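You operate a simulated robot arm through the tools that you are given. There is no shell and no other tool.

You run a simulated two-armed robot. Do the job below in one go: nothing can be reset, and whatever is moved stays where it is left.

## Task
Latch the press, set the slider to 60, pump till the needle shows about 60, and stop the pump.

The check looks at the end state, three seconds after you hand in, the way a careful person would. Anything else that was tipped, shoved, dropped, spilled or broken makes it a failure.

## Robot
Two 7-joint arms with two-finger parallel grippers on one trunk that stands fixed in place. Base frame: the origin is at the foot of the trunk, x ahead of it, y to its left, z up. Lengths are in mm, angles in rad, forces in N, time in s.
The left shoulder is at [71, 156, 1130], the right one opposite. Each reaches about 1231 mm from its shoulder. Payload 3.91 kg a hand.
The tool frame of a hand sits at the grasp point between the pads (the TCP): z along the fingers, y along the line on which they close. The tips reach 30 mm beyond it. The gripper opens to 110 mm. The fingers are 20 mm wide and 10 mm thick; the gripper's body (48 by 112 mm) begins 55 mm behind the TCP.
Orientation is that of the tool frame in the base frame, as a unit quaternion [w, x, y, z]. With the fingers straight down and closing along the base's y, the tool's x points along the base's -x, its y along +y and its z along -z.

## Interface
- The arms move only by the tool nudge_tool. It takes "left_motion", "right_motion" or both (then of equal length, played together; a hand with none holds still); each is a list of rows, each an object (a shift or turn left out is 0, a gripper value left out holds the last) with "delta_pos": the shift along the tool's x, y, z in mm, a list of three; "delta_rot": the turn, a rotation vector about the tool's x, y, z in rad, a list of three; "jaw": the closure, from 0 (fully open) to 1 (shut). In form: [{"delta_pos": [dx, dy, dz], "delta_rot": [ax, ay, az], "jaw": jaw}, ...]. A call has 1 to 20 rows; each row is the pose to reach, as a shift and turn from the pose commanded when the call began, along the tool's axes at that moment. Rows are played at 5 a second. More than 50 mm and 0.15 rad between two rows, or a gripper value outside its range, and nothing of the call is played. Where a pose cannot be reached the arm comes as near as it can. A force on the tool above 40 N (or 10 N above the force at the start of the call, whichever is more), or a blocked arm, ends the call early, and 0.2 s more pass. The fingers move at their own pace (about 108 mm/s each) and stop on an object; they squeeze with about 39 N. The grip force told is the motor's: it shows also when the fingers shut on nothing. Time passes only in rows, and 0.2 s behind the last, so rows that repeat a pose let the fingers close. It gives the time, the measured TCP pose, the force on the tool (base axes), the opening and the grip force at its end, in the units of the frame above (readings bear some noise), with the torque about the TCP (base axes, N m) and any sound that the robot's microphone picked up, and new pictures: "views" is both (left out), scene, wrist or none (wrist: the cameras of the hands that moved).
- Cameras (640 x 400 px; columns grow to the right, rows downward): "scene" is now at [146.8, -4.5, 1385.4]; the picture's right is [-0.05, -1.00, 0.00], its down [-0.31, 0.02, -0.95] and it looks along [0.95, -0.05, -0.31] (base axes); focal length 307 px, centre (320, 200). "left" rides on the left gripper at [72, -17, -103] in its tool frame; the picture's right is [0.23, 0.97, 0.00], its down [-0.76, 0.18, -0.62] and it looks along [-0.61, 0.14, 0.78] (tool axes); focal length 222 px, centre (320, 200). "right" rides on the right gripper at [72, 17, -103] in its tool frame; the picture's right is [-0.23, 0.97, 0.00], its down [-0.76, -0.18, -0.62] and it looks along [-0.61, -0.14, 0.78] (tool axes); focal length 222 px, centre (320, 200). There is no depth. A picture from a camera that has moved, and an enlarged one, comes with that camera's place and axes in the base frame and with its lens.
- slide_trunk(by): slides the trunk up (or, below 0, down) by that many mm; the arms and the scene camera ride with it, the base frame stays. It gives what a move gives, with no picture.
- pan_tilt(pan, tilt): turns the head with the scene camera to pan (to the left, within 1.501 rad either way) and tilt (down, from -0.506 to 1.204), counted from straight ahead of the robot. It gives what a move gives, and a new picture of the scene camera.
- enlarge(camera, box): a new picture of the part [left, top, right, bottom] of that camera's present view, enlarged. It takes no simulated time.
- hand_in(): hands the job in; it is judged then, once.

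Nothing tells you positions but the pictures and the camera data. Unless the task says otherwise, let go and move clear before handing in.

The tools are called after "Emit:" by a JSON object that holds its "method" and its "body". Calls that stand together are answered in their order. nudge_tool: Moves the arms, as the interface text tells. Its arguments: {"type":"object","properties":{"left_motion":{"type":"array"},"right_motion":{"type":"array"},"views":{"type":"string","enum":["both","scene","wrist","none"]}},"required":[]} The other tools are called the same way: slide_trunk (by) moves the trunk up or down; pan_tilt (pan, tilt) turns the head that bears the scene camera; enlarge (camera, box) takes an enlarged picture of a part of a camera's view; hand_in () hands the job in.

At the start:

```text
time_s: 0.0
left_ee_pos: [557.0, 316.9, 1176.5]
left_tool_rot: [0.0, 0.0, 1.0, -0.001]
left_contact_force: [0.4, 0.7, 0.0]
left_torque: [0.0, 0.04, 0.0]
left_opening: 110.0
left_grasp_force: 0.0
right_ee_pos: [581.2, -267.8, 1240.2]
right_tool_rot: [0.0, 0.0, 1.0, 0.0]
right_contact_force: [-0.5, -0.7, 0.6]
right_torque: [0.02, 0.02, 0.02]
right_opening: 110.1
right_grasp_force: 0.0
trunk travel left (down, up): [-575.0, 365.0]
head pan, tilt (commanded): [-0.054, 0.319]
```

scene: 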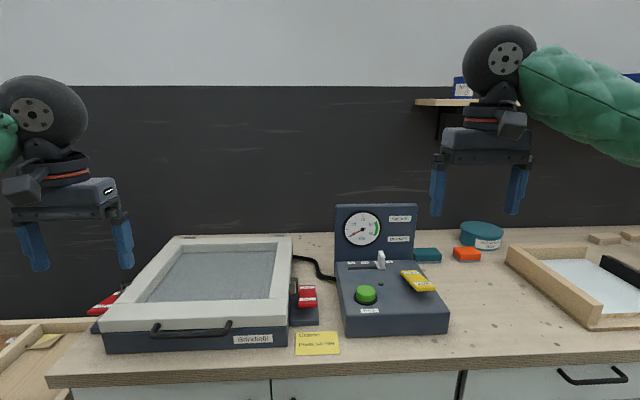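
right: 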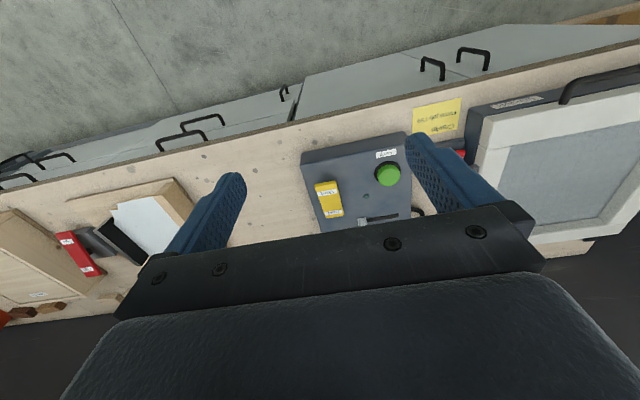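
left: 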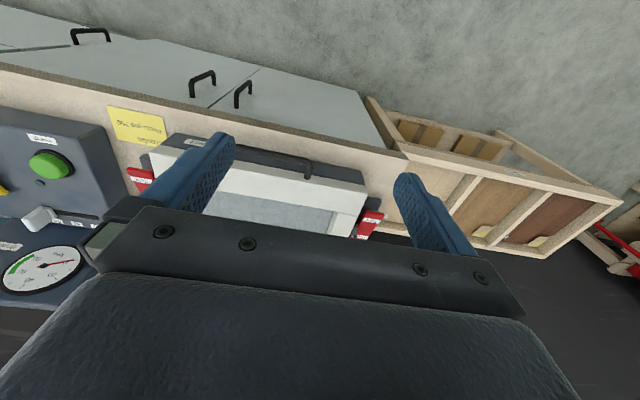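

I see a vacuum press (frame with a glass lid and red latches on both sides), a control box with a gauge, slider, green button and yellow switch, and a sticky note. I'll enlarge the pictures to read the labels before I move anything.

Emit:
{"method": "enlarge", "body": {"camera": "scene", "box": [320, 195, 460, 345]}}

Emit:
{"method": "enlarge", "body": {"camera": "scene", "box": [80, 220, 350, 370]}}

Emit:
{"method": "enlarge", "body": {"camera": "left", "box": [0, 80, 200, 310]}}

Emit:
{"method": "enlarge", "body": {"camera": "right", "box": [290, 80, 500, 240]}}

```text
2.67 times, centred on (390, 270) of scene
camera zoom: at [146.8, -4.5, 1385.4], right [-0.05, -1.0, 0.0], down [-0.31, 0.02, -0.95], along [0.95, -0.05, -0.31], focal length 818 px, centre (133, 13)
```

zoom: 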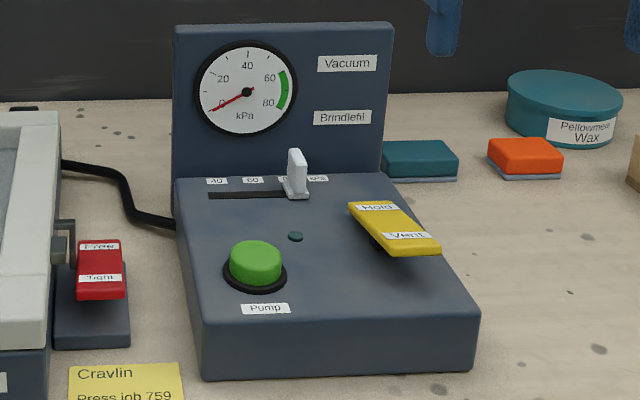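

```text
2.37 times, centred on (215, 295) of scene
camera zoom: at [146.8, -4.5, 1385.4], right [-0.05, -1.0, 0.0], down [-0.31, 0.02, -0.95], along [0.95, -0.05, -0.31], focal length 727 px, centre (569, -25)
```

zoom: 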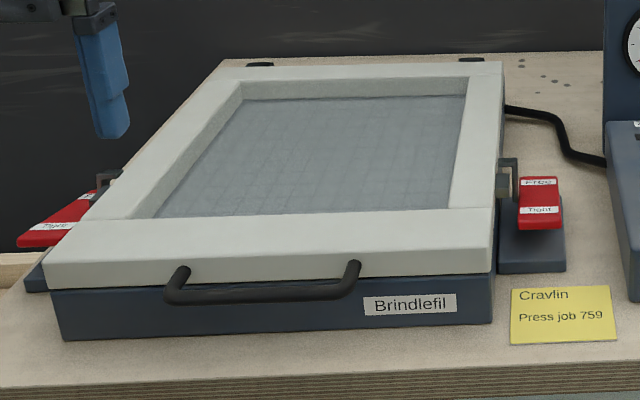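

```text
1.74 times, centred on (100, 195) of left
camera zoom: at [485.3, 299.6, 1278.6], right [-0.23, 0.97, 0.0], down [0.76, 0.18, 0.62], along [0.61, 0.14, -0.78], focal length 386 px, centre (703, 209)
```

zoom: 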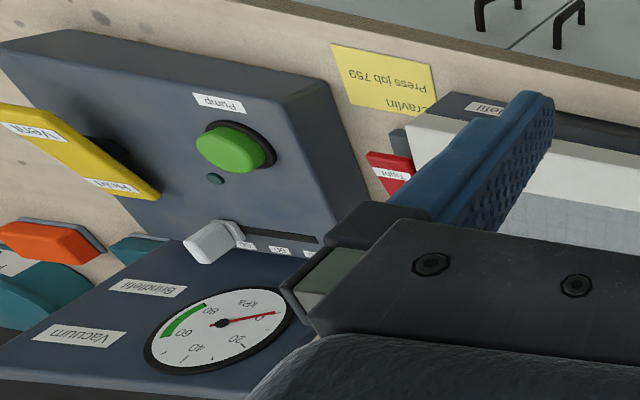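

```text
2.50 times, centred on (395, 160) of right
camera zoom: at [508.8, -251.9, 1343.6], right [0.23, 0.97, 0.0], down [0.76, -0.18, 0.62], along [0.61, -0.14, -0.78], focal length 555 px, centre (132, 300)
```

zoom: 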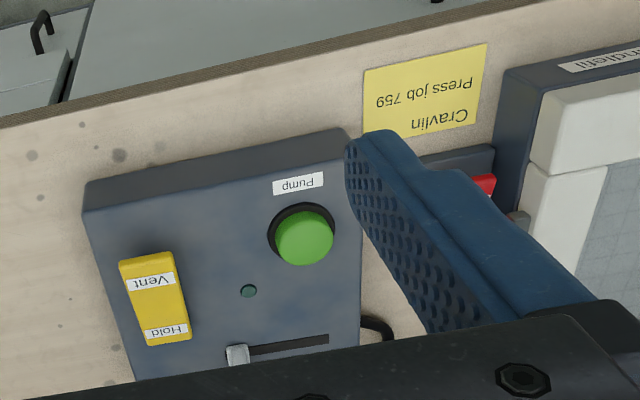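

The table top comes out near z = 830 by triangulation, and the control box sits around x 755+, y -100 to -356. Next I'll zoom in on the latches and the gauge to see what state they're in.

Emit:
{"method": "enlarge", "body": {"camera": "scene", "box": [280, 265, 340, 335]}}

Emit:
{"method": "enlarge", "body": {"camera": "scene", "box": [75, 275, 145, 335]}}

Emit:
{"method": "enlarge", "body": {"camera": "scene", "box": [335, 200, 425, 280]}}

Emit:
{"method": "enlarge", "body": {"camera": "scene", "box": [335, 250, 450, 340]}}

Emit:
{"method": "enlarge", "body": {"camera": "left", "box": [100, 100, 400, 260]}}

```text
5.71 times, centred on (310, 300) of scene
camera zoom: at [146.8, -4.5, 1385.4], right [-0.05, -1.0, 0.0], down [-0.31, 0.02, -0.95], along [0.95, -0.05, -0.31], focal length 1752 px, centre (377, -371)
```

zoom: 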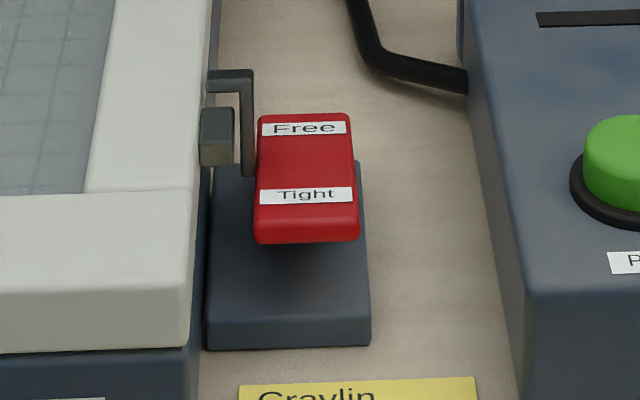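

```text
6.67 times, centred on (110, 305) of scene
camera zoom: at [146.8, -4.5, 1385.4], right [-0.05, -1.0, 0.0], down [-0.31, 0.02, -0.95], along [0.95, -0.05, -0.31], focal length 2044 px, centre (1720, -500)
```

zoom: 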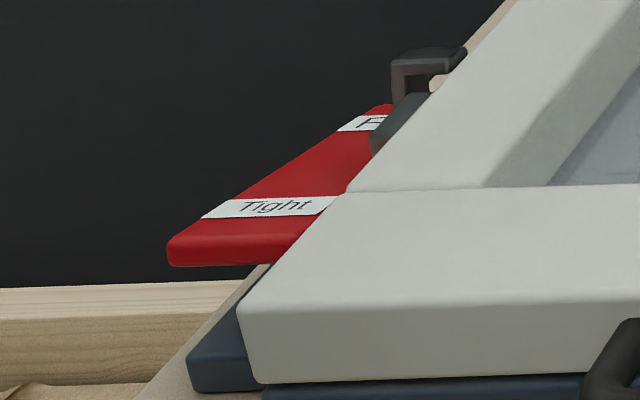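

```text
5.00 times, centred on (380, 240) of scene
camera zoom: at [146.8, -4.5, 1385.4], right [-0.05, -1.0, 0.0], down [-0.31, 0.02, -0.95], along [0.95, -0.05, -0.31], focal length 1533 px, centre (20, 0)
```

zoom: 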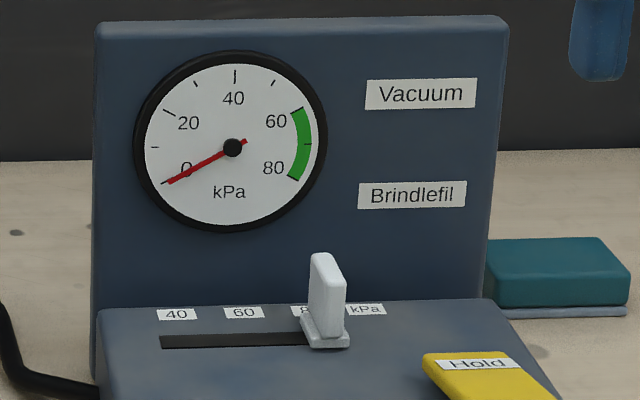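

```text
4.44 times, centred on (392, 295) of scene
camera zoom: at [146.8, -4.5, 1385.4], right [-0.05, -1.0, 0.0], down [-0.31, 0.02, -0.95], along [0.95, -0.05, -0.31], focal length 1362 px, centre (-2, -222)
```

zoom: 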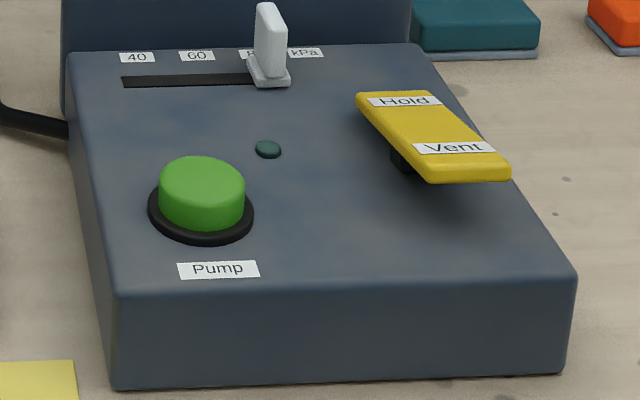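

```text
2.13 times, centred on (250, 180) of left
camera zoom: at [485.3, 299.6, 1278.6], right [-0.23, 0.97, 0.0], down [0.76, 0.18, 0.62], along [0.61, 0.14, -0.78], focal length 474 px, centre (469, 243)
```

zoom: 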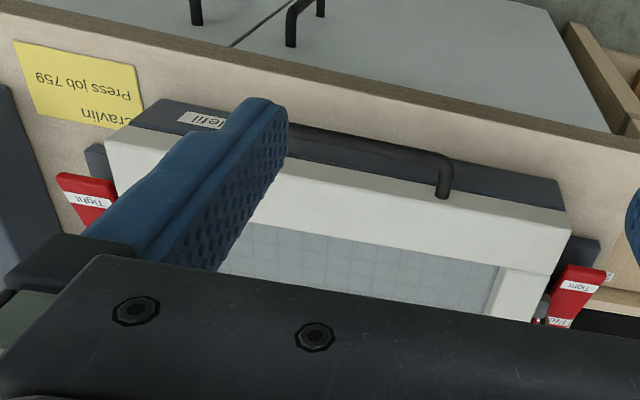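

Both red latches look like rockers with their "Tight" ends up, and the yellow valve looks tipped toward Hold. To confirm this from a lower angle, I'll move the right hand aside and lower the trunk, which also lowers the head camera.

Emit:
{"method": "nudge_tool", "body": {"right_motion": [{"delta_pos": [0, -40, 0]}, {"delta_pos": [0, -80, 0]}, {"delta_pos": [0, -120, 0]}], "left_motion": [{"delta_pos": [0, 30, 0]}, {"delta_pos": [0, 60, 0]}, {"delta_pos": [0, 60, 0]}], "views": "none"}}

Emit:
{"method": "slide_trunk", "body": {"by": -220}}

Emit:
{"method": "pan_tilt", "body": {"pan": -0.05, "tilt": 0.25}}

```text
time_s: 0.8
left_ee_pos: [556.0, 375.7, 1175.7]
left_tool_rot: [-0.001, -0.001, 1.0, 0.0]
left_contact_force: [0.3, -0.2, 0.1]
left_torque: [0.02, -0.01, -0.01]
left_opening: 109.9
left_grasp_force: 0.1
right_ee_pos: [580.6, -392.1, 1238.9]
right_tool_rot: [0.0, -0.001, 1.0, 0.001]
right_contact_force: [-0.2, -0.7, -1.4]
right_torque: [0.02, 0.01, 0.0]
right_opening: 109.8
right_grasp_force: 0.0
trunk travel left (down, up): [-575.0, 365.0]
head pan, tilt (commanded): [-0.054, 0.319]
```

```text
time_s: 3.1
left_ee_pos: [556.5, 376.4, 956.4]
left_tool_rot: [0.0, 0.0, 1.0, 0.0]
left_contact_force: [-0.5, 0.3, -0.7]
left_torque: [-0.01, 0.0, -0.02]
left_opening: 110.2
left_grasp_force: 0.0
right_ee_pos: [580.7, -391.6, 1019.1]
right_tool_rot: [0.0, 0.0, 1.0, 0.001]
right_contact_force: [0.8, -0.5, -0.2]
right_torque: [0.04, 0.02, 0.03]
right_opening: 110.1
right_grasp_force: 0.2
trunk travel left (down, up): [-355.0, 585.0]
head pan, tilt (commanded): [-0.054, 0.319]
```

```text
time_s: 3.8
left_ee_pos: [557.5, 376.1, 953.7]
left_tool_rot: [0.001, 0.0, 1.0, 0.0]
left_contact_force: [0.6, 0.5, 0.2]
left_torque: [0.0, 0.02, 0.0]
left_opening: 110.3
left_grasp_force: 0.0
right_ee_pos: [580.2, -391.9, 1019.8]
right_tool_rot: [0.0, -0.001, 1.0, 0.0]
right_contact_force: [1.1, 0.1, 0.2]
right_torque: [0.0, 0.02, 0.0]
right_opening: 109.9
right_grasp_force: 0.0
trunk travel left (down, up): [-355.0, 585.0]
head pan, tilt (commanded): [-0.051, 0.25]
camera scene: at [146.8, -4.2, 1171.9], right [-0.05, -1.0, 0.0], down [-0.25, 0.01, -0.97], along [0.97, -0.05, -0.25], focal length 307 px, centre (320, 200)
```

scene: 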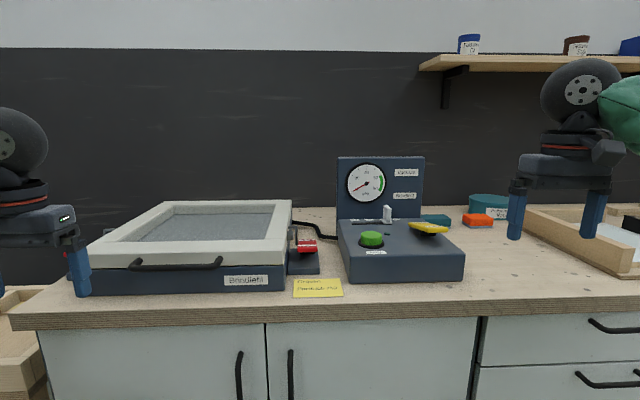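

Emit:
{"method": "enlarge", "body": {"camera": "scene", "box": [335, 190, 465, 290]}}

Emit:
{"method": "enlarge", "body": {"camera": "scene", "box": [275, 215, 345, 285]}}

Emit:
{"method": "enlarge", "body": {"camera": "scene", "box": [60, 190, 160, 300]}}

Emit:
{"method": "enlarge", "body": {"camera": "left", "box": [0, 0, 640, 400]}}

Emit:
{"method": "enlarge", "body": {"camera": "right", "box": [0, 0, 640, 400]}}

```text
4.00 times, centred on (400, 240) of scene
camera zoom: at [146.8, -4.2, 1171.9], right [-0.05, -1.0, 0.0], down [-0.25, 0.01, -0.97], along [0.97, -0.05, -0.25], focal length 1226 px, centre (0, 40)
```

zoom: 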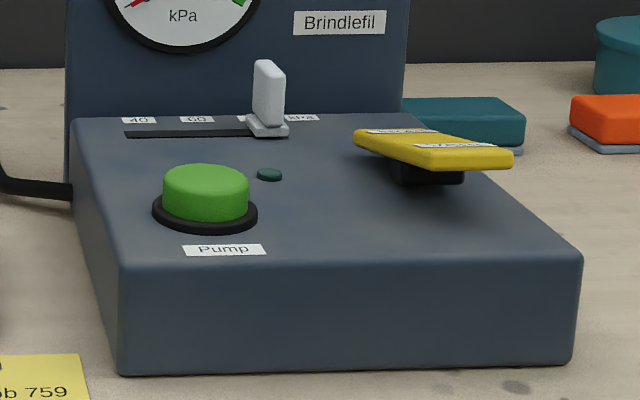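

```text
5.71 times, centred on (310, 250) of scene
camera zoom: at [146.8, -4.2, 1171.9], right [-0.05, -1.0, 0.0], down [-0.25, 0.01, -0.97], along [0.97, -0.05, -0.25], focal length 1752 px, centre (377, -86)
```

zoom: 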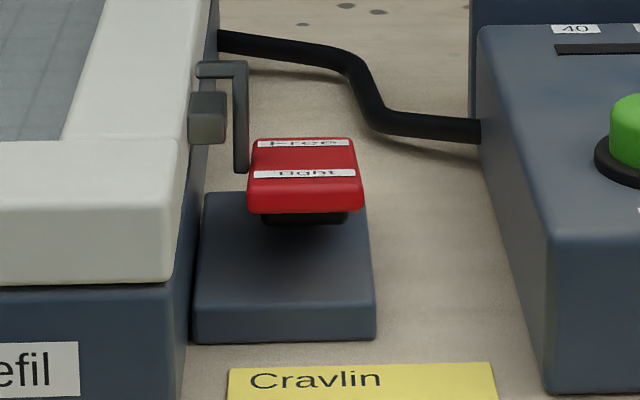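

```text
3.64 times, centred on (110, 245) of scene
camera zoom: at [146.8, -4.2, 1171.9], right [-0.05, -1.0, 0.0], down [-0.25, 0.01, -0.97], along [0.97, -0.05, -0.25], focal length 1115 px, centre (1084, 36)
```

zoom: 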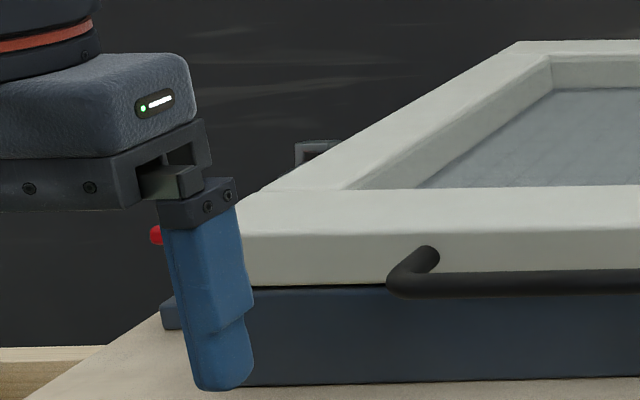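

```text
1.00 times, centred on (320, 200) of left (not enlarged: the box is as wide or as high as the picture)
camera zoom: at [485.4, 359.8, 1057.3], right [-0.23, 0.97, 0.0], down [0.76, 0.18, 0.62], along [0.61, 0.14, -0.78], focal length 222 px, centre (320, 200)
```

zoom: 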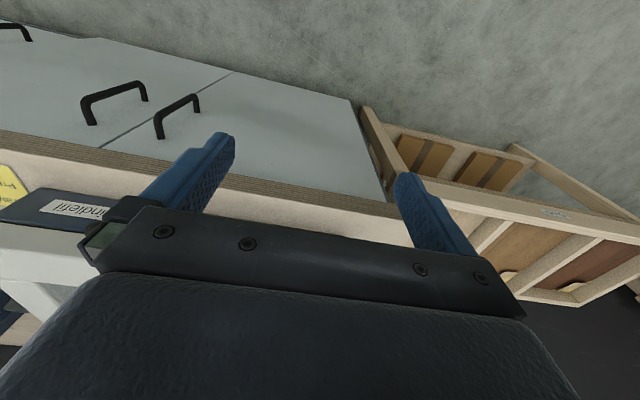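

```text
1.00 times, centred on (320, 200) of right (not enlarged: the box is as wide or as high as the picture)
camera zoom: at [507.7, -373.9, 1123.5], right [0.23, 0.97, 0.0], down [0.76, -0.18, 0.62], along [0.61, -0.14, -0.78], focal length 222 px, centre (320, 200)
```

zoom: 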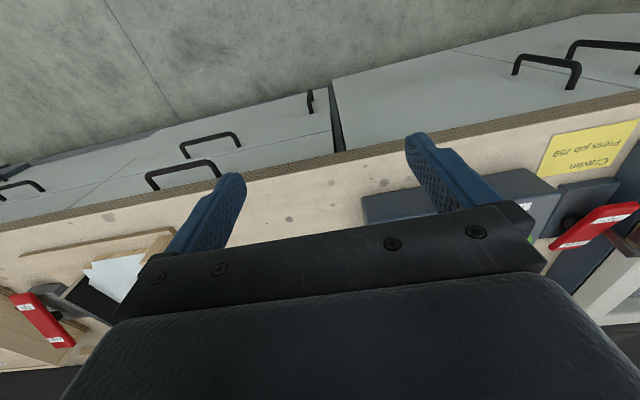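

From the two camera heights I work out that both rockers have the near ("Tight" / "Vent") end about 24 mm higher than the far end. That means the latches are at Free and the valve is already at Hold. I'll raise the trunk back and bring each hand, fingers closed, high above the near end of its latch: right about (835, -9), left about (835, 508).

Emit:
{"method": "slide_trunk", "body": {"by": 220}}

Emit:
{"method": "nudge_tool", "body": {"right_motion": [{"delta_pos": [-25, 38, 10], "jaw": 1}, {"delta_pos": [-50, 76, 20], "jaw": 1}, {"delta_pos": [-75, 114, 30], "jaw": 1}, {"delta_pos": [-100, 152, 40], "jaw": 1}, {"delta_pos": [-125, 190, 50], "jaw": 1}, {"delta_pos": [-150, 228, 60], "jaw": 1}, {"delta_pos": [-175, 266, 70], "jaw": 1}, {"delta_pos": [-200, 304, 80], "jaw": 1}, {"delta_pos": [-225, 342, 90], "jaw": 1}, {"delta_pos": [-254, 383, 100], "jaw": 1}, {"delta_pos": [-254, 383, 100], "jaw": 1}], "left_motion": [{"delta_pos": [-28, 13, 0], "jaw": 1}, {"delta_pos": [-56, 26, 0], "jaw": 1}, {"delta_pos": [-84, 39, 0], "jaw": 1}, {"delta_pos": [-112, 52, 0], "jaw": 1}, {"delta_pos": [-140, 65, 0], "jaw": 1}, {"delta_pos": [-168, 78, 0], "jaw": 1}, {"delta_pos": [-196, 91, 0], "jaw": 1}, {"delta_pos": [-224, 104, 0], "jaw": 1}, {"delta_pos": [-252, 117, 0], "jaw": 1}, {"delta_pos": [-278, 132, 20], "jaw": 1}, {"delta_pos": [-278, 132, 40], "jaw": 1}]}}

```text
time_s: 6.1
left_ee_pos: [556.8, 377.5, 1175.0]
left_tool_rot: [0.0, 0.0, 1.0, -0.001]
left_contact_force: [-0.4, -0.8, -0.7]
left_torque: [-0.03, -0.01, 0.04]
left_opening: 109.8
left_grasp_force: 0.1
right_ee_pos: [581.1, -391.4, 1239.1]
right_tool_rot: [0.001, 0.0, 1.0, 0.0]
right_contact_force: [-0.4, -0.3, 0.2]
right_torque: [0.01, -0.02, 0.01]
right_opening: 110.0
right_grasp_force: 0.1
trunk travel left (down, up): [-575.0, 365.0]
head pan, tilt (commanded): [-0.051, 0.25]
```

```text
refused: row 10 steps farther than a row can; nothing moved
```

That call was refused because its last step was slightly too long, and nothing moved. I'll send it again with the right hand's motion evened out.

Emit:
{"method": "nudge_tool", "body": {"right_motion": [{"delta_pos": [-23, 35, 9], "jaw": 1}, {"delta_pos": [-46, 70, 18], "jaw": 1}, {"delta_pos": [-69, 105, 27], "jaw": 1}, {"delta_pos": [-92, 140, 36], "jaw": 1}, {"delta_pos": [-115, 175, 45], "jaw": 1}, {"delta_pos": [-138, 210, 54], "jaw": 1}, {"delta_pos": [-161, 245, 63], "jaw": 1}, {"delta_pos": [-184, 280, 72], "jaw": 1}, {"delta_pos": [-207, 315, 81], "jaw": 1}, {"delta_pos": [-230, 350, 90], "jaw": 1}, {"delta_pos": [-254, 383, 100], "jaw": 1}, {"delta_pos": [-254, 383, 100], "jaw": 1}], "left_motion": [{"delta_pos": [-28, 13, 0], "jaw": 1}, {"delta_pos": [-56, 26, 0], "jaw": 1}, {"delta_pos": [-84, 39, 0], "jaw": 1}, {"delta_pos": [-112, 52, 0], "jaw": 1}, {"delta_pos": [-140, 65, 0], "jaw": 1}, {"delta_pos": [-168, 78, 0], "jaw": 1}, {"delta_pos": [-196, 91, 0], "jaw": 1}, {"delta_pos": [-224, 104, 0], "jaw": 1}, {"delta_pos": [-252, 117, 0], "jaw": 1}, {"delta_pos": [-278, 132, 20], "jaw": 1}, {"delta_pos": [-278, 132, 40], "jaw": 1}, {"delta_pos": [-278, 132, 40], "jaw": 1}]}}

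```text
time_s: 8.7
left_ee_pos: [835.6, 508.4, 1137.1]
left_tool_rot: [-0.001, 0.0, 1.0, 0.001]
left_contact_force: [-0.5, 0.1, -0.2]
left_torque: [0.03, -0.05, 0.01]
left_opening: 0.0
left_grasp_force: 37.5
right_ee_pos: [832.8, -10.8, 1140.8]
right_tool_rot: [0.0, 0.0, 1.0, 0.001]
right_contact_force: [0.0, -0.2, -0.3]
right_torque: [-0.02, 0.02, -0.02]
right_opening: 0.0
right_grasp_force: 37.5
trunk travel left (down, up): [-575.0, 365.0]
head pan, tilt (commanded): [-0.051, 0.25]
camera scene: at [146.5, -5.5, 1392.1], right [-0.05, -1.0, 0.0], down [-0.25, 0.01, -0.97], along [0.97, -0.05, -0.25], focal length 307 px, centre (320, 200)
camera right: at [760.7, 7.2, 1243.5], right [0.23, 0.97, 0.0], down [0.76, -0.18, 0.62], along [0.61, -0.14, -0.78], focal length 222 px, centre (320, 200)
camera left: at [764.2, 490.9, 1238.8], right [-0.23, 0.97, 0.0], down [0.76, 0.18, 0.62], along [0.61, 0.14, -0.78], focal length 222 px, centre (320, 200)
```

scene: 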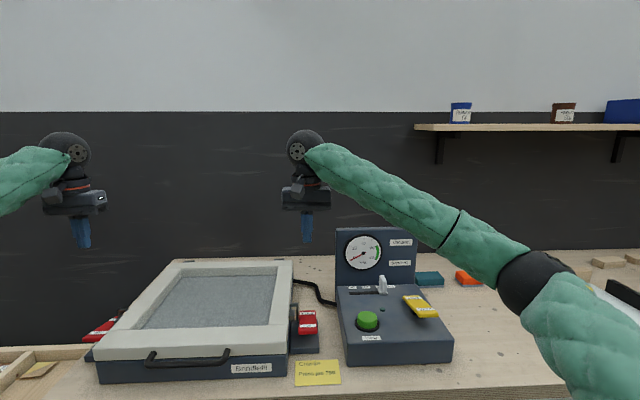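
right: 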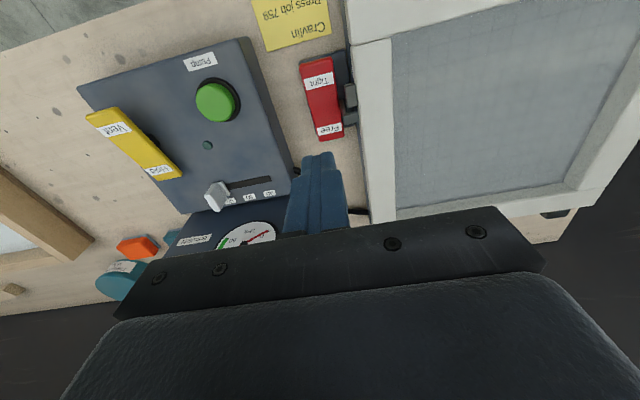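
left: 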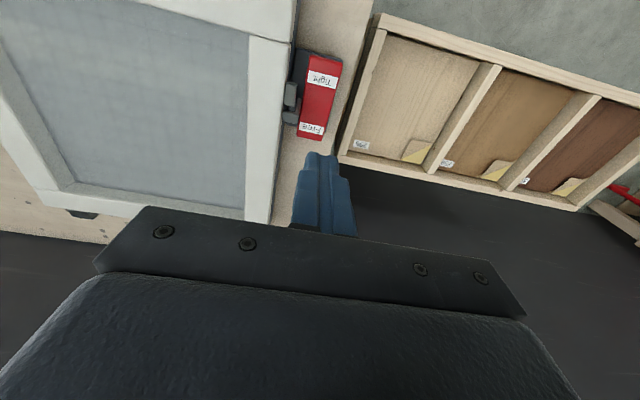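

Emit:
{"method": "enlarge", "body": {"camera": "right", "box": [270, 30, 390, 160]}}

Emit:
{"method": "enlarge", "body": {"camera": "left", "box": [250, 30, 370, 160]}}

Emit:
{"method": "enlarge", "body": {"camera": "scene", "box": [270, 280, 350, 360]}}

Emit:
{"method": "enlarge", "body": {"camera": "right", "box": [70, 30, 310, 260]}}

```text
3.08 times, centred on (330, 95) of right
camera zoom: at [760.7, 7.2, 1243.5], right [0.23, 0.97, 0.0], down [0.76, -0.18, 0.62], along [0.61, -0.14, -0.78], focal length 684 px, centre (289, 523)
```

zoom: 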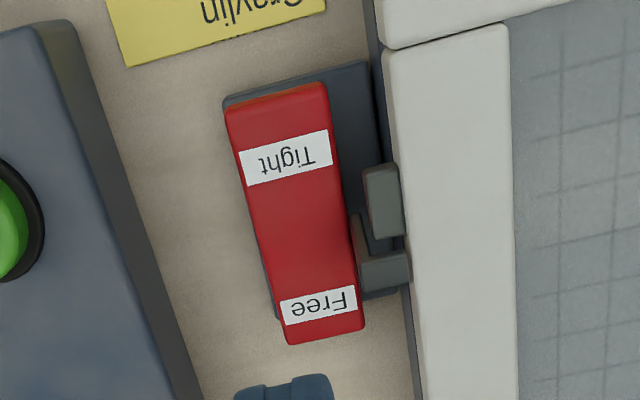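

```text
3.08 times, centred on (310, 95) of left
camera zoom: at [764.2, 490.9, 1238.8], right [-0.23, 0.97, 0.0], down [0.76, 0.18, 0.62], along [0.61, 0.14, -0.78], focal length 684 px, centre (351, 523)
```

zoom: 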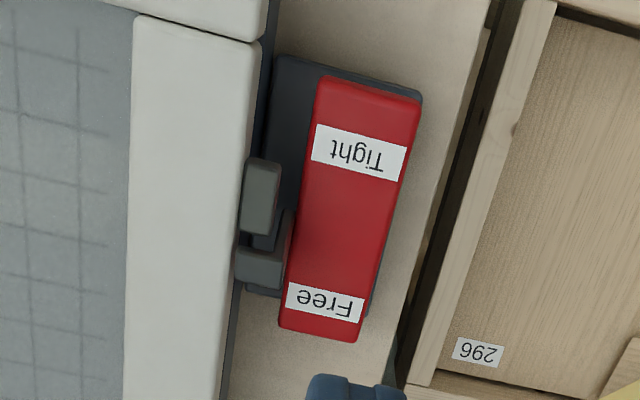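

```text
5.00 times, centred on (310, 320) of scene
camera zoom: at [146.5, -5.5, 1392.1], right [-0.05, -1.0, 0.0], down [-0.25, 0.01, -0.97], along [0.97, -0.05, -0.25], focal length 1533 px, centre (370, -400)
```

zoom: 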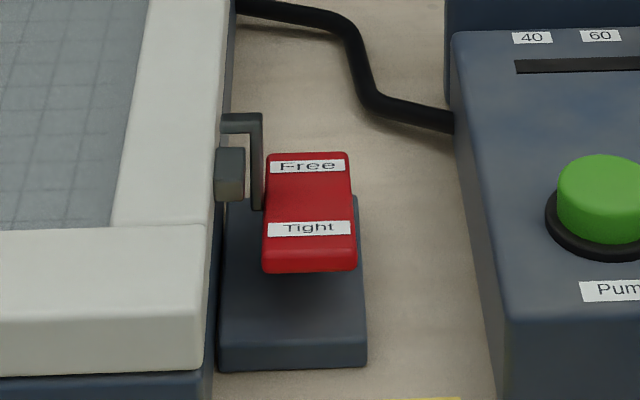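

```text
1.74 times, centred on (190, 145) of right
camera zoom: at [760.7, 7.2, 1243.5], right [0.23, 0.97, 0.0], down [0.76, -0.18, 0.62], along [0.61, -0.14, -0.78], focal length 386 px, centre (546, 296)
```

zoom: 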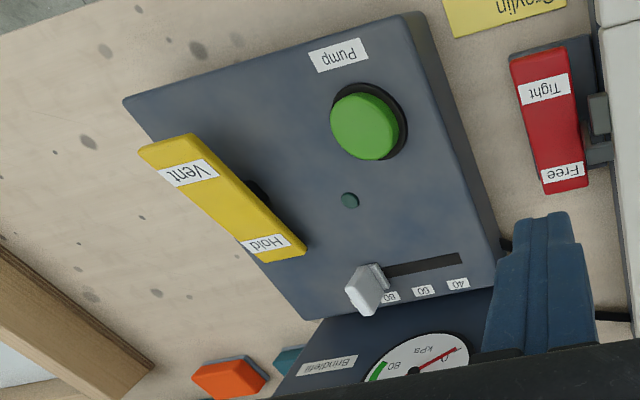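

The right latch runs along x from about 803 (Tight) to 929 (Free) at y = -9, and the left one is the same at y = 509. I'll lower both closed grippers to just above the Tight ends at x = 822.

Emit:
{"method": "nudge_tool", "body": {"right_motion": [{"delta_pos": [4, 0, 40]}, {"delta_pos": [8, 1, 80]}, {"delta_pos": [11, 2, 120]}, {"delta_pos": [11, 2, 160]}, {"delta_pos": [11, 2, 195]}, {"delta_pos": [11, 2, 210]}], "left_motion": [{"delta_pos": [4, 0, 40]}, {"delta_pos": [8, 1, 80]}, {"delta_pos": [13, 1, 120]}, {"delta_pos": [13, 1, 160]}, {"delta_pos": [13, 1, 195]}, {"delta_pos": [13, 1, 207]}]}}

```text
time_s: 10.1
left_ee_pos: [823.6, 511.6, 928.4]
left_tool_rot: [0.001, 0.0, 1.0, -0.001]
left_contact_force: [-0.1, 0.5, 0.2]
left_torque: [-0.02, 0.0, -0.01]
left_opening: 0.1
left_grasp_force: 37.6
right_ee_pos: [822.8, -4.8, 927.1]
right_tool_rot: [0.0, 0.0, 1.0, 0.0]
right_contact_force: [-0.3, 0.5, 0.2]
right_torque: [-0.02, -0.02, 0.0]
right_opening: 0.0
right_grasp_force: 37.4
trunk travel left (down, up): [-575.0, 365.0]
head pan, tilt (commanded): [-0.051, 0.25]
camera scene: at [147.5, -4.2, 1392.0], right [-0.05, -1.0, 0.0], down [-0.25, 0.01, -0.97], along [0.97, -0.05, -0.25], focal length 307 px, centre (320, 200)
camera right: at [750.4, 12.0, 1031.4], right [0.23, 0.97, 0.0], down [0.76, -0.18, 0.62], along [0.61, -0.14, -0.78], focal length 222 px, centre (320, 200)
camera left: at [751.6, 493.9, 1030.7], right [-0.23, 0.97, 0.0], down [0.76, 0.18, 0.62], along [0.61, 0.14, -0.78], focal length 222 px, centre (320, 200)
```

scene: 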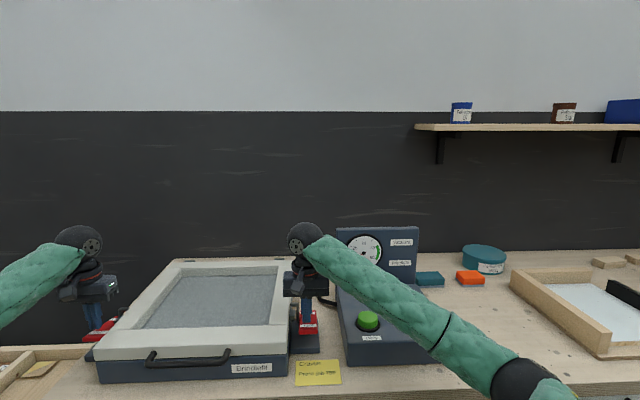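
right: 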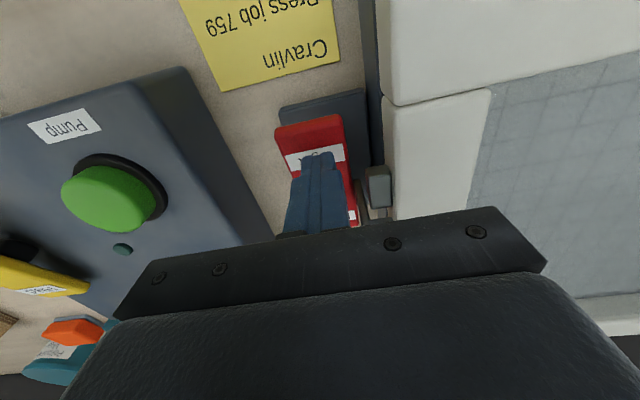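
left: 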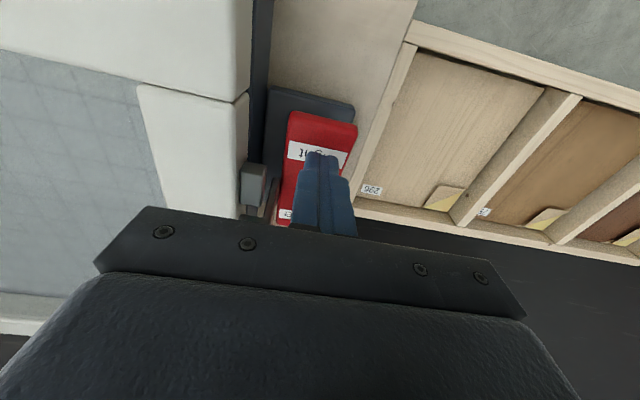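

Both fingertips are hovering over the Tight ends, about 15 mm above them. I'll press the right latch down first in small steps.

Emit:
{"method": "nudge_tool", "body": {"right_motion": [{"delta_pos": [2, -4, 8]}, {"delta_pos": [4, -4, 16]}, {"delta_pos": [4, -4, 22]}, {"delta_pos": [4, -4, 28]}, {"delta_pos": [4, -4, 33]}, {"delta_pos": [4, -4, 37]}]}}

```text
time_s: 11.5
left_ee_pos: [820.8, 510.6, 930.2]
left_tool_rot: [0.002, -0.001, 1.0, 0.0]
left_contact_force: [0.2, 0.8, 0.0]
left_torque: [0.01, -0.01, 0.03]
left_opening: 0.0
left_grasp_force: 37.7
right_ee_pos: [818.0, -9.5, 899.3]
right_tool_rot: [0.003, 0.0, 1.0, 0.001]
right_contact_force: [4.8, -1.9, 39.8]
right_torque: [-0.15, -0.54, 0.22]
right_opening: 0.0
right_grasp_force: 37.7
trunk travel left (down, up): [-575.0, 365.0]
head pan, tilt (commanded): [-0.051, 0.25]
camera scene: at [144.2, -4.2, 1393.0], right [-0.05, -1.0, 0.0], down [-0.24, 0.01, -0.97], along [0.97, -0.05, -0.25], focal length 307 px, centre (320, 200)
camera right: at [745.1, 6.9, 1002.0], right [0.23, 0.97, 0.0], down [0.76, -0.18, 0.63], along [0.61, -0.14, -0.78], focal length 222 px, centre (320, 200)
```

scene: 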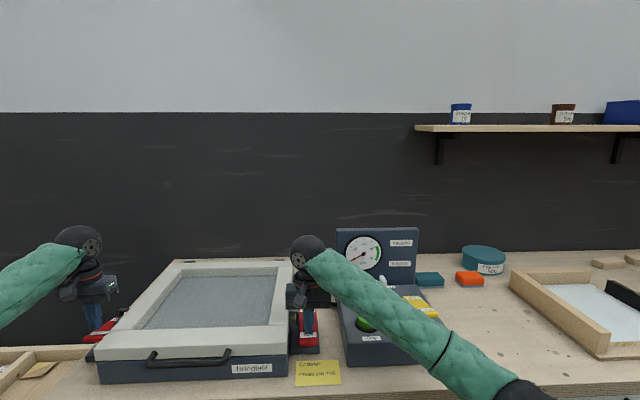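
right: 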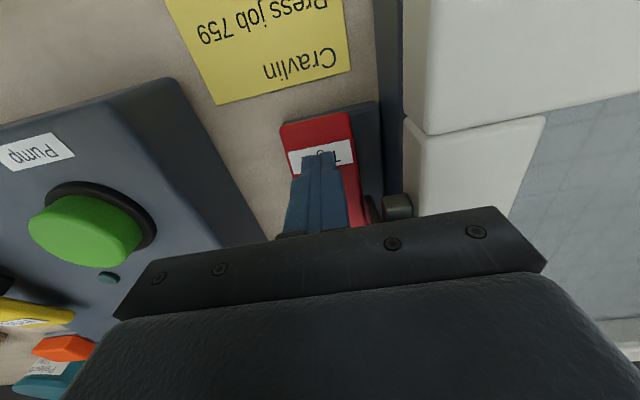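

Emit:
{"method": "enlarge", "body": {"camera": "scene", "box": [270, 290, 340, 360]}}

Emit:
{"method": "enlarge", "body": {"camera": "right", "box": [260, 90, 440, 240]}}

```text
5.71 times, centred on (305, 325) of scene
camera zoom: at [144.2, -4.2, 1393.0], right [-0.05, -1.0, 0.0], down [-0.24, 0.01, -0.97], along [0.97, -0.05, -0.25], focal length 1752 px, centre (406, -514)
```

zoom: 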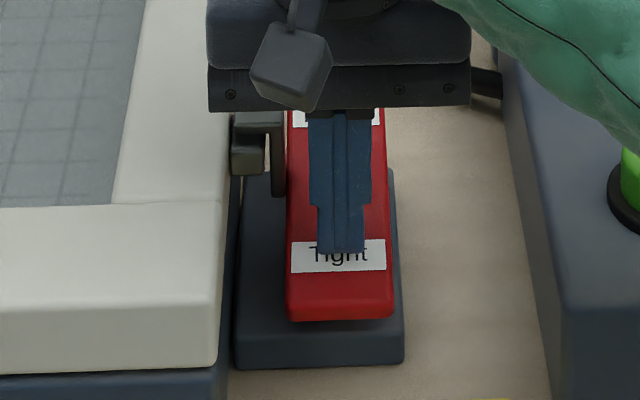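

```text
2.67 times, centred on (350, 165) of right
camera zoom: at [745.1, 6.9, 1002.0], right [0.23, 0.97, 0.0], down [0.76, -0.18, 0.63], along [0.61, -0.14, -0.78], focal length 592 px, centre (240, 293)
```

zoom: 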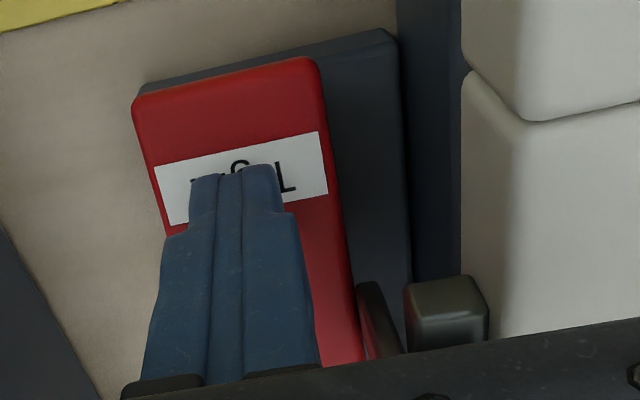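

The right rocker has flipped: the Tight end is down and the hook has come down on the lug. I'll lift the right hand clear and press the left latch the same way.

Emit:
{"method": "nudge_tool", "body": {"right_motion": [{"delta_pos": [0, 0, -15]}, {"delta_pos": [0, 0, -45]}, {"delta_pos": [0, 0, -85]}, {"delta_pos": [0, 0, -125]}, {"delta_pos": [0, 0, -160]}, {"delta_pos": [0, 0, -160]}], "left_motion": [{"delta_pos": [2, -1, 8]}, {"delta_pos": [3, -2, 16]}, {"delta_pos": [3, -2, 22]}, {"delta_pos": [3, -2, 28]}, {"delta_pos": [3, -2, 33]}, {"delta_pos": [3, -2, 38]}]}}

```text
time_s: 12.9
left_ee_pos: [819.2, 508.7, 899.5]
left_tool_rot: [0.006, -0.001, 1.0, -0.001]
left_contact_force: [-7.4, -3.9, 19.6]
left_torque: [-0.1, 0.01, -0.24]
left_opening: 0.1
left_grasp_force: 37.4
right_ee_pos: [816.6, -11.6, 1053.3]
right_tool_rot: [0.001, 0.0, 1.0, 0.0]
right_contact_force: [0.0, -0.2, -0.3]
right_torque: [-0.02, 0.03, 0.02]
right_opening: 0.0
right_grasp_force: 37.9
trunk travel left (down, up): [-575.0, 365.0]
head pan, tilt (commanded): [-0.051, 0.25]
stopped in row 6 (left hand): the force on the tool passed its limit at 47 N (the readings are from after the stop); the commanded pose is now the measured one
camera scene: at [145.1, -5.1, 1392.2], right [-0.05, -1.0, 0.0], down [-0.25, 0.01, -0.97], along [0.97, -0.05, -0.25], focal length 307 px, centre (320, 200)
camera right: at [744.2, 6.0, 1156.6], right [0.23, 0.97, 0.0], down [0.76, -0.18, 0.62], along [0.61, -0.14, -0.78], focal length 222 px, centre (320, 200)
camera left: at [746.2, 491.5, 1000.7], right [-0.23, 0.97, 0.0], down [0.75, 0.18, 0.63], along [0.62, 0.14, -0.78], focal length 222 px, centre (320, 200)
```

scene: 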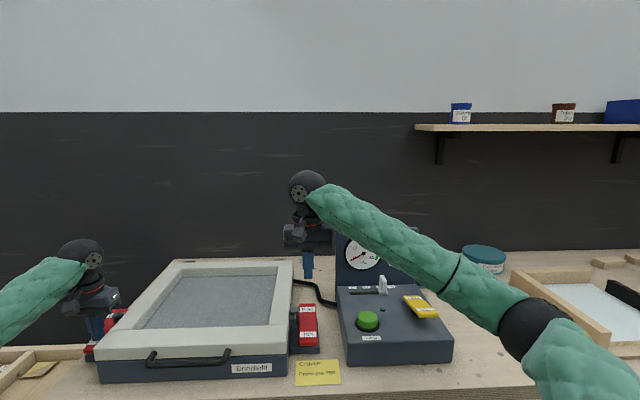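
right: 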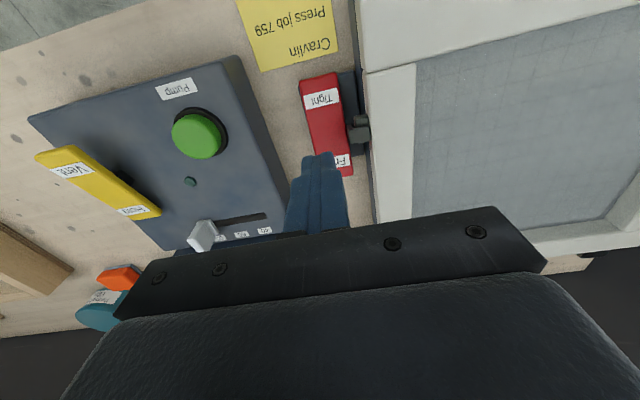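
left: 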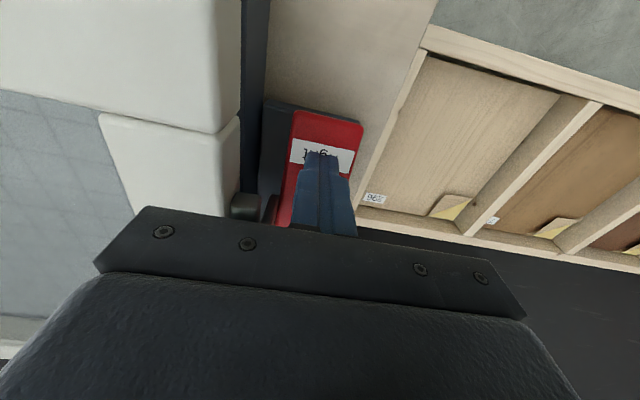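

The left latch took about 47 N and then seated. I'll raise the left hand and park it near (600, 200, 1180), where its wrist camera can watch the gauge, then check that both latches stayed down.

Emit:
{"method": "nudge_tool", "body": {"left_motion": [{"delta_pos": [0, 0, -15]}, {"delta_pos": [0, 0, -50]}, {"delta_pos": [0, 0, -95]}, {"delta_pos": [0, 0, -140]}, {"delta_pos": [0, 0, -185]}, {"delta_pos": [0, 0, -230]}, {"delta_pos": [0, 0, -275]}, {"delta_pos": [25, -35, -280]}, {"delta_pos": [50, -70, -280]}, {"delta_pos": [75, -105, -280]}, {"delta_pos": [100, -140, -280]}, {"delta_pos": [125, -175, -280]}, {"delta_pos": [150, -210, -280]}, {"delta_pos": [175, -245, -280]}, {"delta_pos": [200, -280, -280]}, {"delta_pos": [220, -308, -280]}, {"delta_pos": [220, -308, -280]}]}}

```text
time_s: 16.5
left_ee_pos: [598.4, 200.8, 1174.2]
left_tool_rot: [0.004, -0.002, 1.0, -0.001]
left_contact_force: [0.9, 1.6, -0.8]
left_torque: [-0.03, -0.01, -0.02]
left_opening: 0.0
left_grasp_force: 37.8
right_ee_pos: [817.6, -9.4, 1052.8]
right_tool_rot: [-0.001, 0.0, 1.0, 0.0]
right_contact_force: [-0.5, -0.4, 0.8]
right_torque: [-0.03, 0.01, 0.02]
right_opening: 0.0
right_grasp_force: 37.9
trunk travel left (down, up): [-575.0, 365.0]
head pan, tilt (commanded): [-0.051, 0.25]
camera scene: at [147.1, -3.5, 1391.9], right [-0.05, -1.0, 0.0], down [-0.25, 0.01, -0.97], along [0.97, -0.05, -0.25], focal length 307 px, centre (320, 200)
camera left: at [525.5, 183.6, 1275.9], right [-0.23, 0.97, 0.0], down [0.76, 0.18, 0.63], along [0.61, 0.14, -0.78], focal length 222 px, centre (320, 200)
```

scene: 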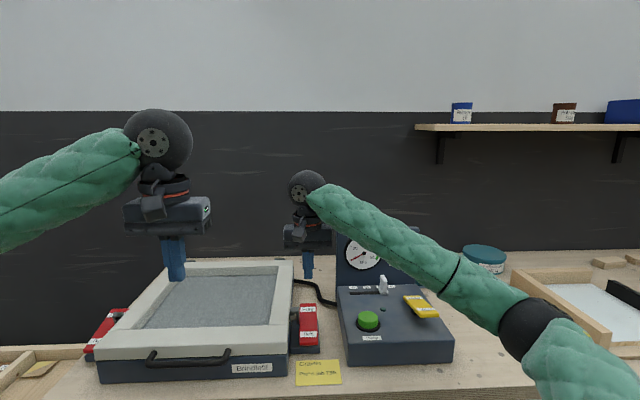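
left: 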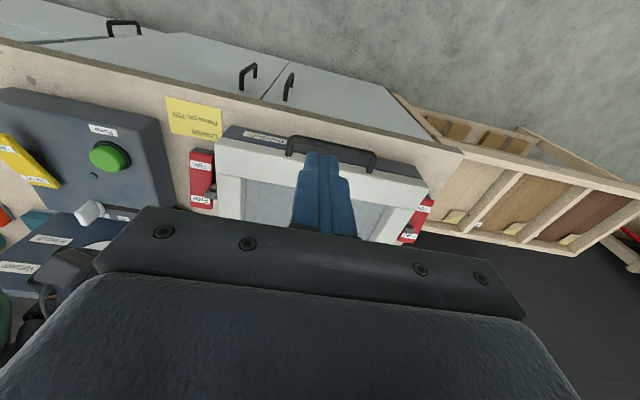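

Emit:
{"method": "enlarge", "body": {"camera": "scene", "box": [80, 290, 160, 370]}}

Emit:
{"method": "enlarge", "body": {"camera": "scene", "box": [280, 290, 340, 360]}}

Emit:
{"method": "enlarge", "body": {"camera": "left", "box": [180, 120, 450, 250]}}

Emit:
{"method": "enlarge", "body": {"camera": "scene", "box": [335, 270, 455, 350]}}

Emit:
{"method": "enlarge", "body": {"camera": "right", "box": [20, 50, 310, 260]}}

```text
5.00 times, centred on (120, 330) of scene
camera zoom: at [147.1, -3.5, 1391.9], right [-0.05, -1.0, 0.0], down [-0.25, 0.01, -0.97], along [0.97, -0.05, -0.25], focal length 1533 px, centre (1320, -450)
```

zoom: 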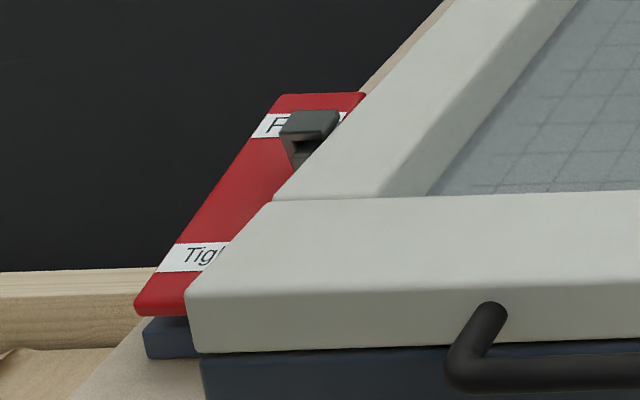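

```text
5.71 times, centred on (310, 325) of scene
camera zoom: at [147.1, -3.5, 1391.9], right [-0.05, -1.0, 0.0], down [-0.25, 0.01, -0.97], along [0.97, -0.05, -0.25], focal length 1752 px, centre (377, -514)
```

zoom: 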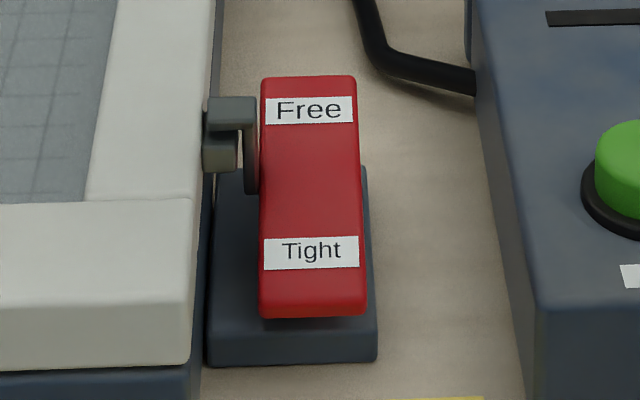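

```text
2.37 times, centred on (315, 185) of left
camera zoom: at [525.5, 183.6, 1275.9], right [-0.23, 0.97, 0.0], down [0.76, 0.18, 0.63], along [0.61, 0.14, -0.78], focal length 526 px, centre (332, 236)
```

zoom: 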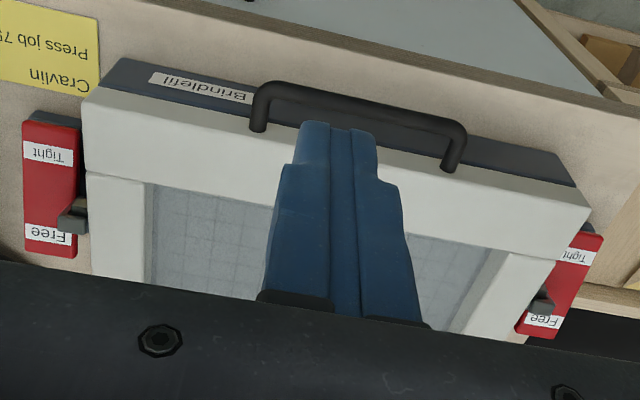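

```text
5.00 times, centred on (395, 310) of scene
camera zoom: at [147.1, -3.5, 1391.9], right [-0.05, -1.0, 0.0], down [-0.25, 0.01, -0.97], along [0.97, -0.05, -0.25], focal length 1533 px, centre (-55, -350)
```

zoom: 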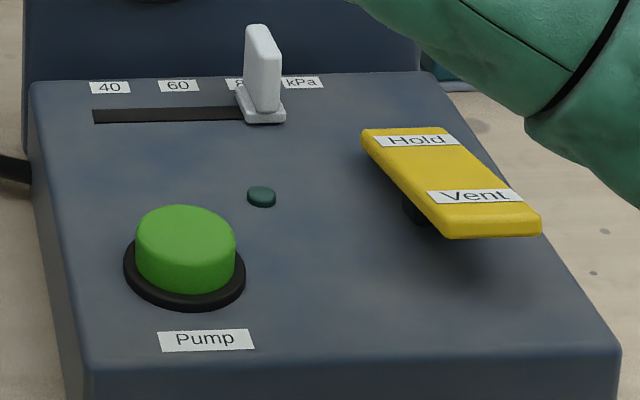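

```text
1.90 times, centred on (165, 155) of right
camera zoom: at [745.9, 7.2, 1155.3], right [0.23, 0.97, 0.0], down [0.76, -0.18, 0.62], along [0.61, -0.14, -0.78], focal length 423 px, centre (615, 286)
```

zoom: 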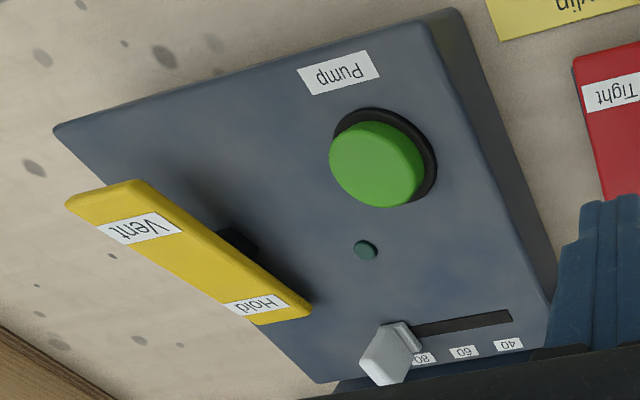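

Both latches are seated with their hooks over the lugs. The slider knob is at about (966, -237) and stands 55 mm tall at the 80 mark, while the 60 mark is near y = -193. I'll bring the right hand in front of and above the knob, half open and tilted so the body stays clear of the gauge panel, and shift the left hand so its camera sees the gauge.

Emit:
{"method": "nudge_tool", "body": {"right_motion": [{"delta_pos": [-20, -38, -5], "delta_rot": [0, -0.08, 0], "jaw": 0.5}, {"delta_pos": [-40, -76, -7], "delta_rot": [0, -0.16, 0], "jaw": 0.5}, {"delta_pos": [-60, -114, -7], "delta_rot": [0, -0.24, 0], "jaw": 0.5}, {"delta_pos": [-80, -152, -7], "delta_rot": [0, -0.32, 0], "jaw": 0.5}, {"delta_pos": [-100, -190, -7], "delta_rot": [0, -0.4, 0], "jaw": 0.5}, {"delta_pos": [-115, -227, -7], "delta_rot": [0, -0.4, 0], "jaw": 0.5}, {"delta_pos": [-115, -227, -7], "delta_rot": [0, -0.4, 0], "jaw": 0.5}], "left_motion": [{"delta_pos": [5, 20, 0]}, {"delta_pos": [10, 40, 0]}, {"delta_pos": [20, 60, 0]}, {"delta_pos": [30, 80, 0]}, {"delta_pos": [40, 100, 0]}, {"delta_pos": [40, 100, 0]}, {"delta_pos": [40, 100, 0]}]}}

```text
time_s: 18.1
left_ee_pos: [559.1, 300.4, 1174.2]
left_tool_rot: [0.004, -0.001, 1.0, 0.0]
left_contact_force: [-1.4, 0.7, -0.1]
left_torque: [-0.02, 0.01, -0.02]
left_opening: 0.1
left_grasp_force: 37.8
right_ee_pos: [932.4, -234.9, 1059.9]
right_tool_rot: [0.198, 0.001, 0.98, -0.001]
right_contact_force: [-0.6, -0.9, 1.1]
right_torque: [0.01, 0.0, -0.01]
right_opening: 54.9
right_grasp_force: 0.2
trunk travel left (down, up): [-575.0, 365.0]
head pan, tilt (commanded): [-0.051, 0.25]
camera scene: at [146.5, -3.1, 1392.0], right [-0.05, -1.0, 0.0], down [-0.25, 0.01, -0.97], along [0.97, -0.05, -0.25], focal length 307 px, centre (320, 200)
camera right: at [825.9, -216.8, 1127.6], right [0.21, 0.97, 0.09], down [0.46, -0.18, 0.87], along [0.86, -0.14, -0.48], focal length 222 px, centre (320, 200)
camera left: at [485.8, 284.2, 1275.3], right [-0.23, 0.97, 0.0], down [0.76, 0.18, 0.63], along [0.61, 0.14, -0.78], focal length 222 px, centre (320, 200)
```

scene: 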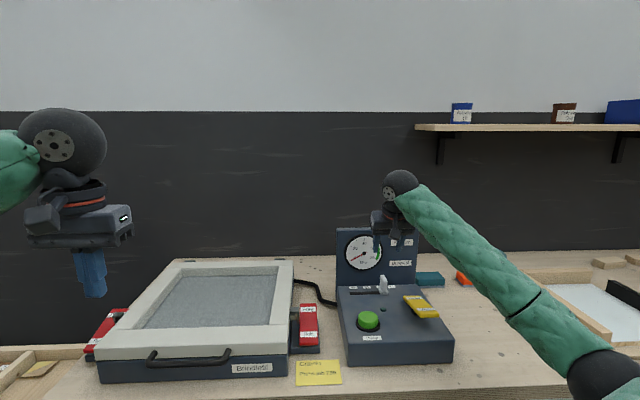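
right: 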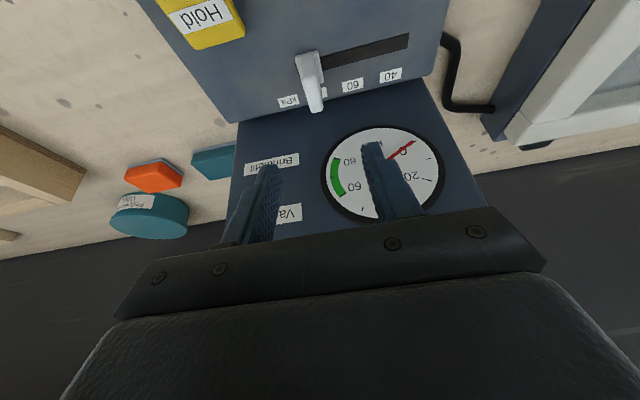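
left: 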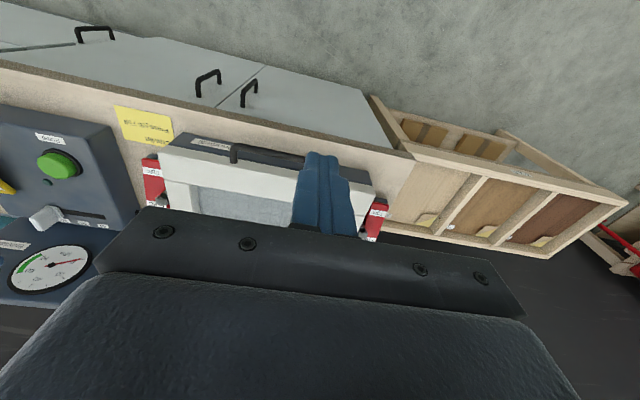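

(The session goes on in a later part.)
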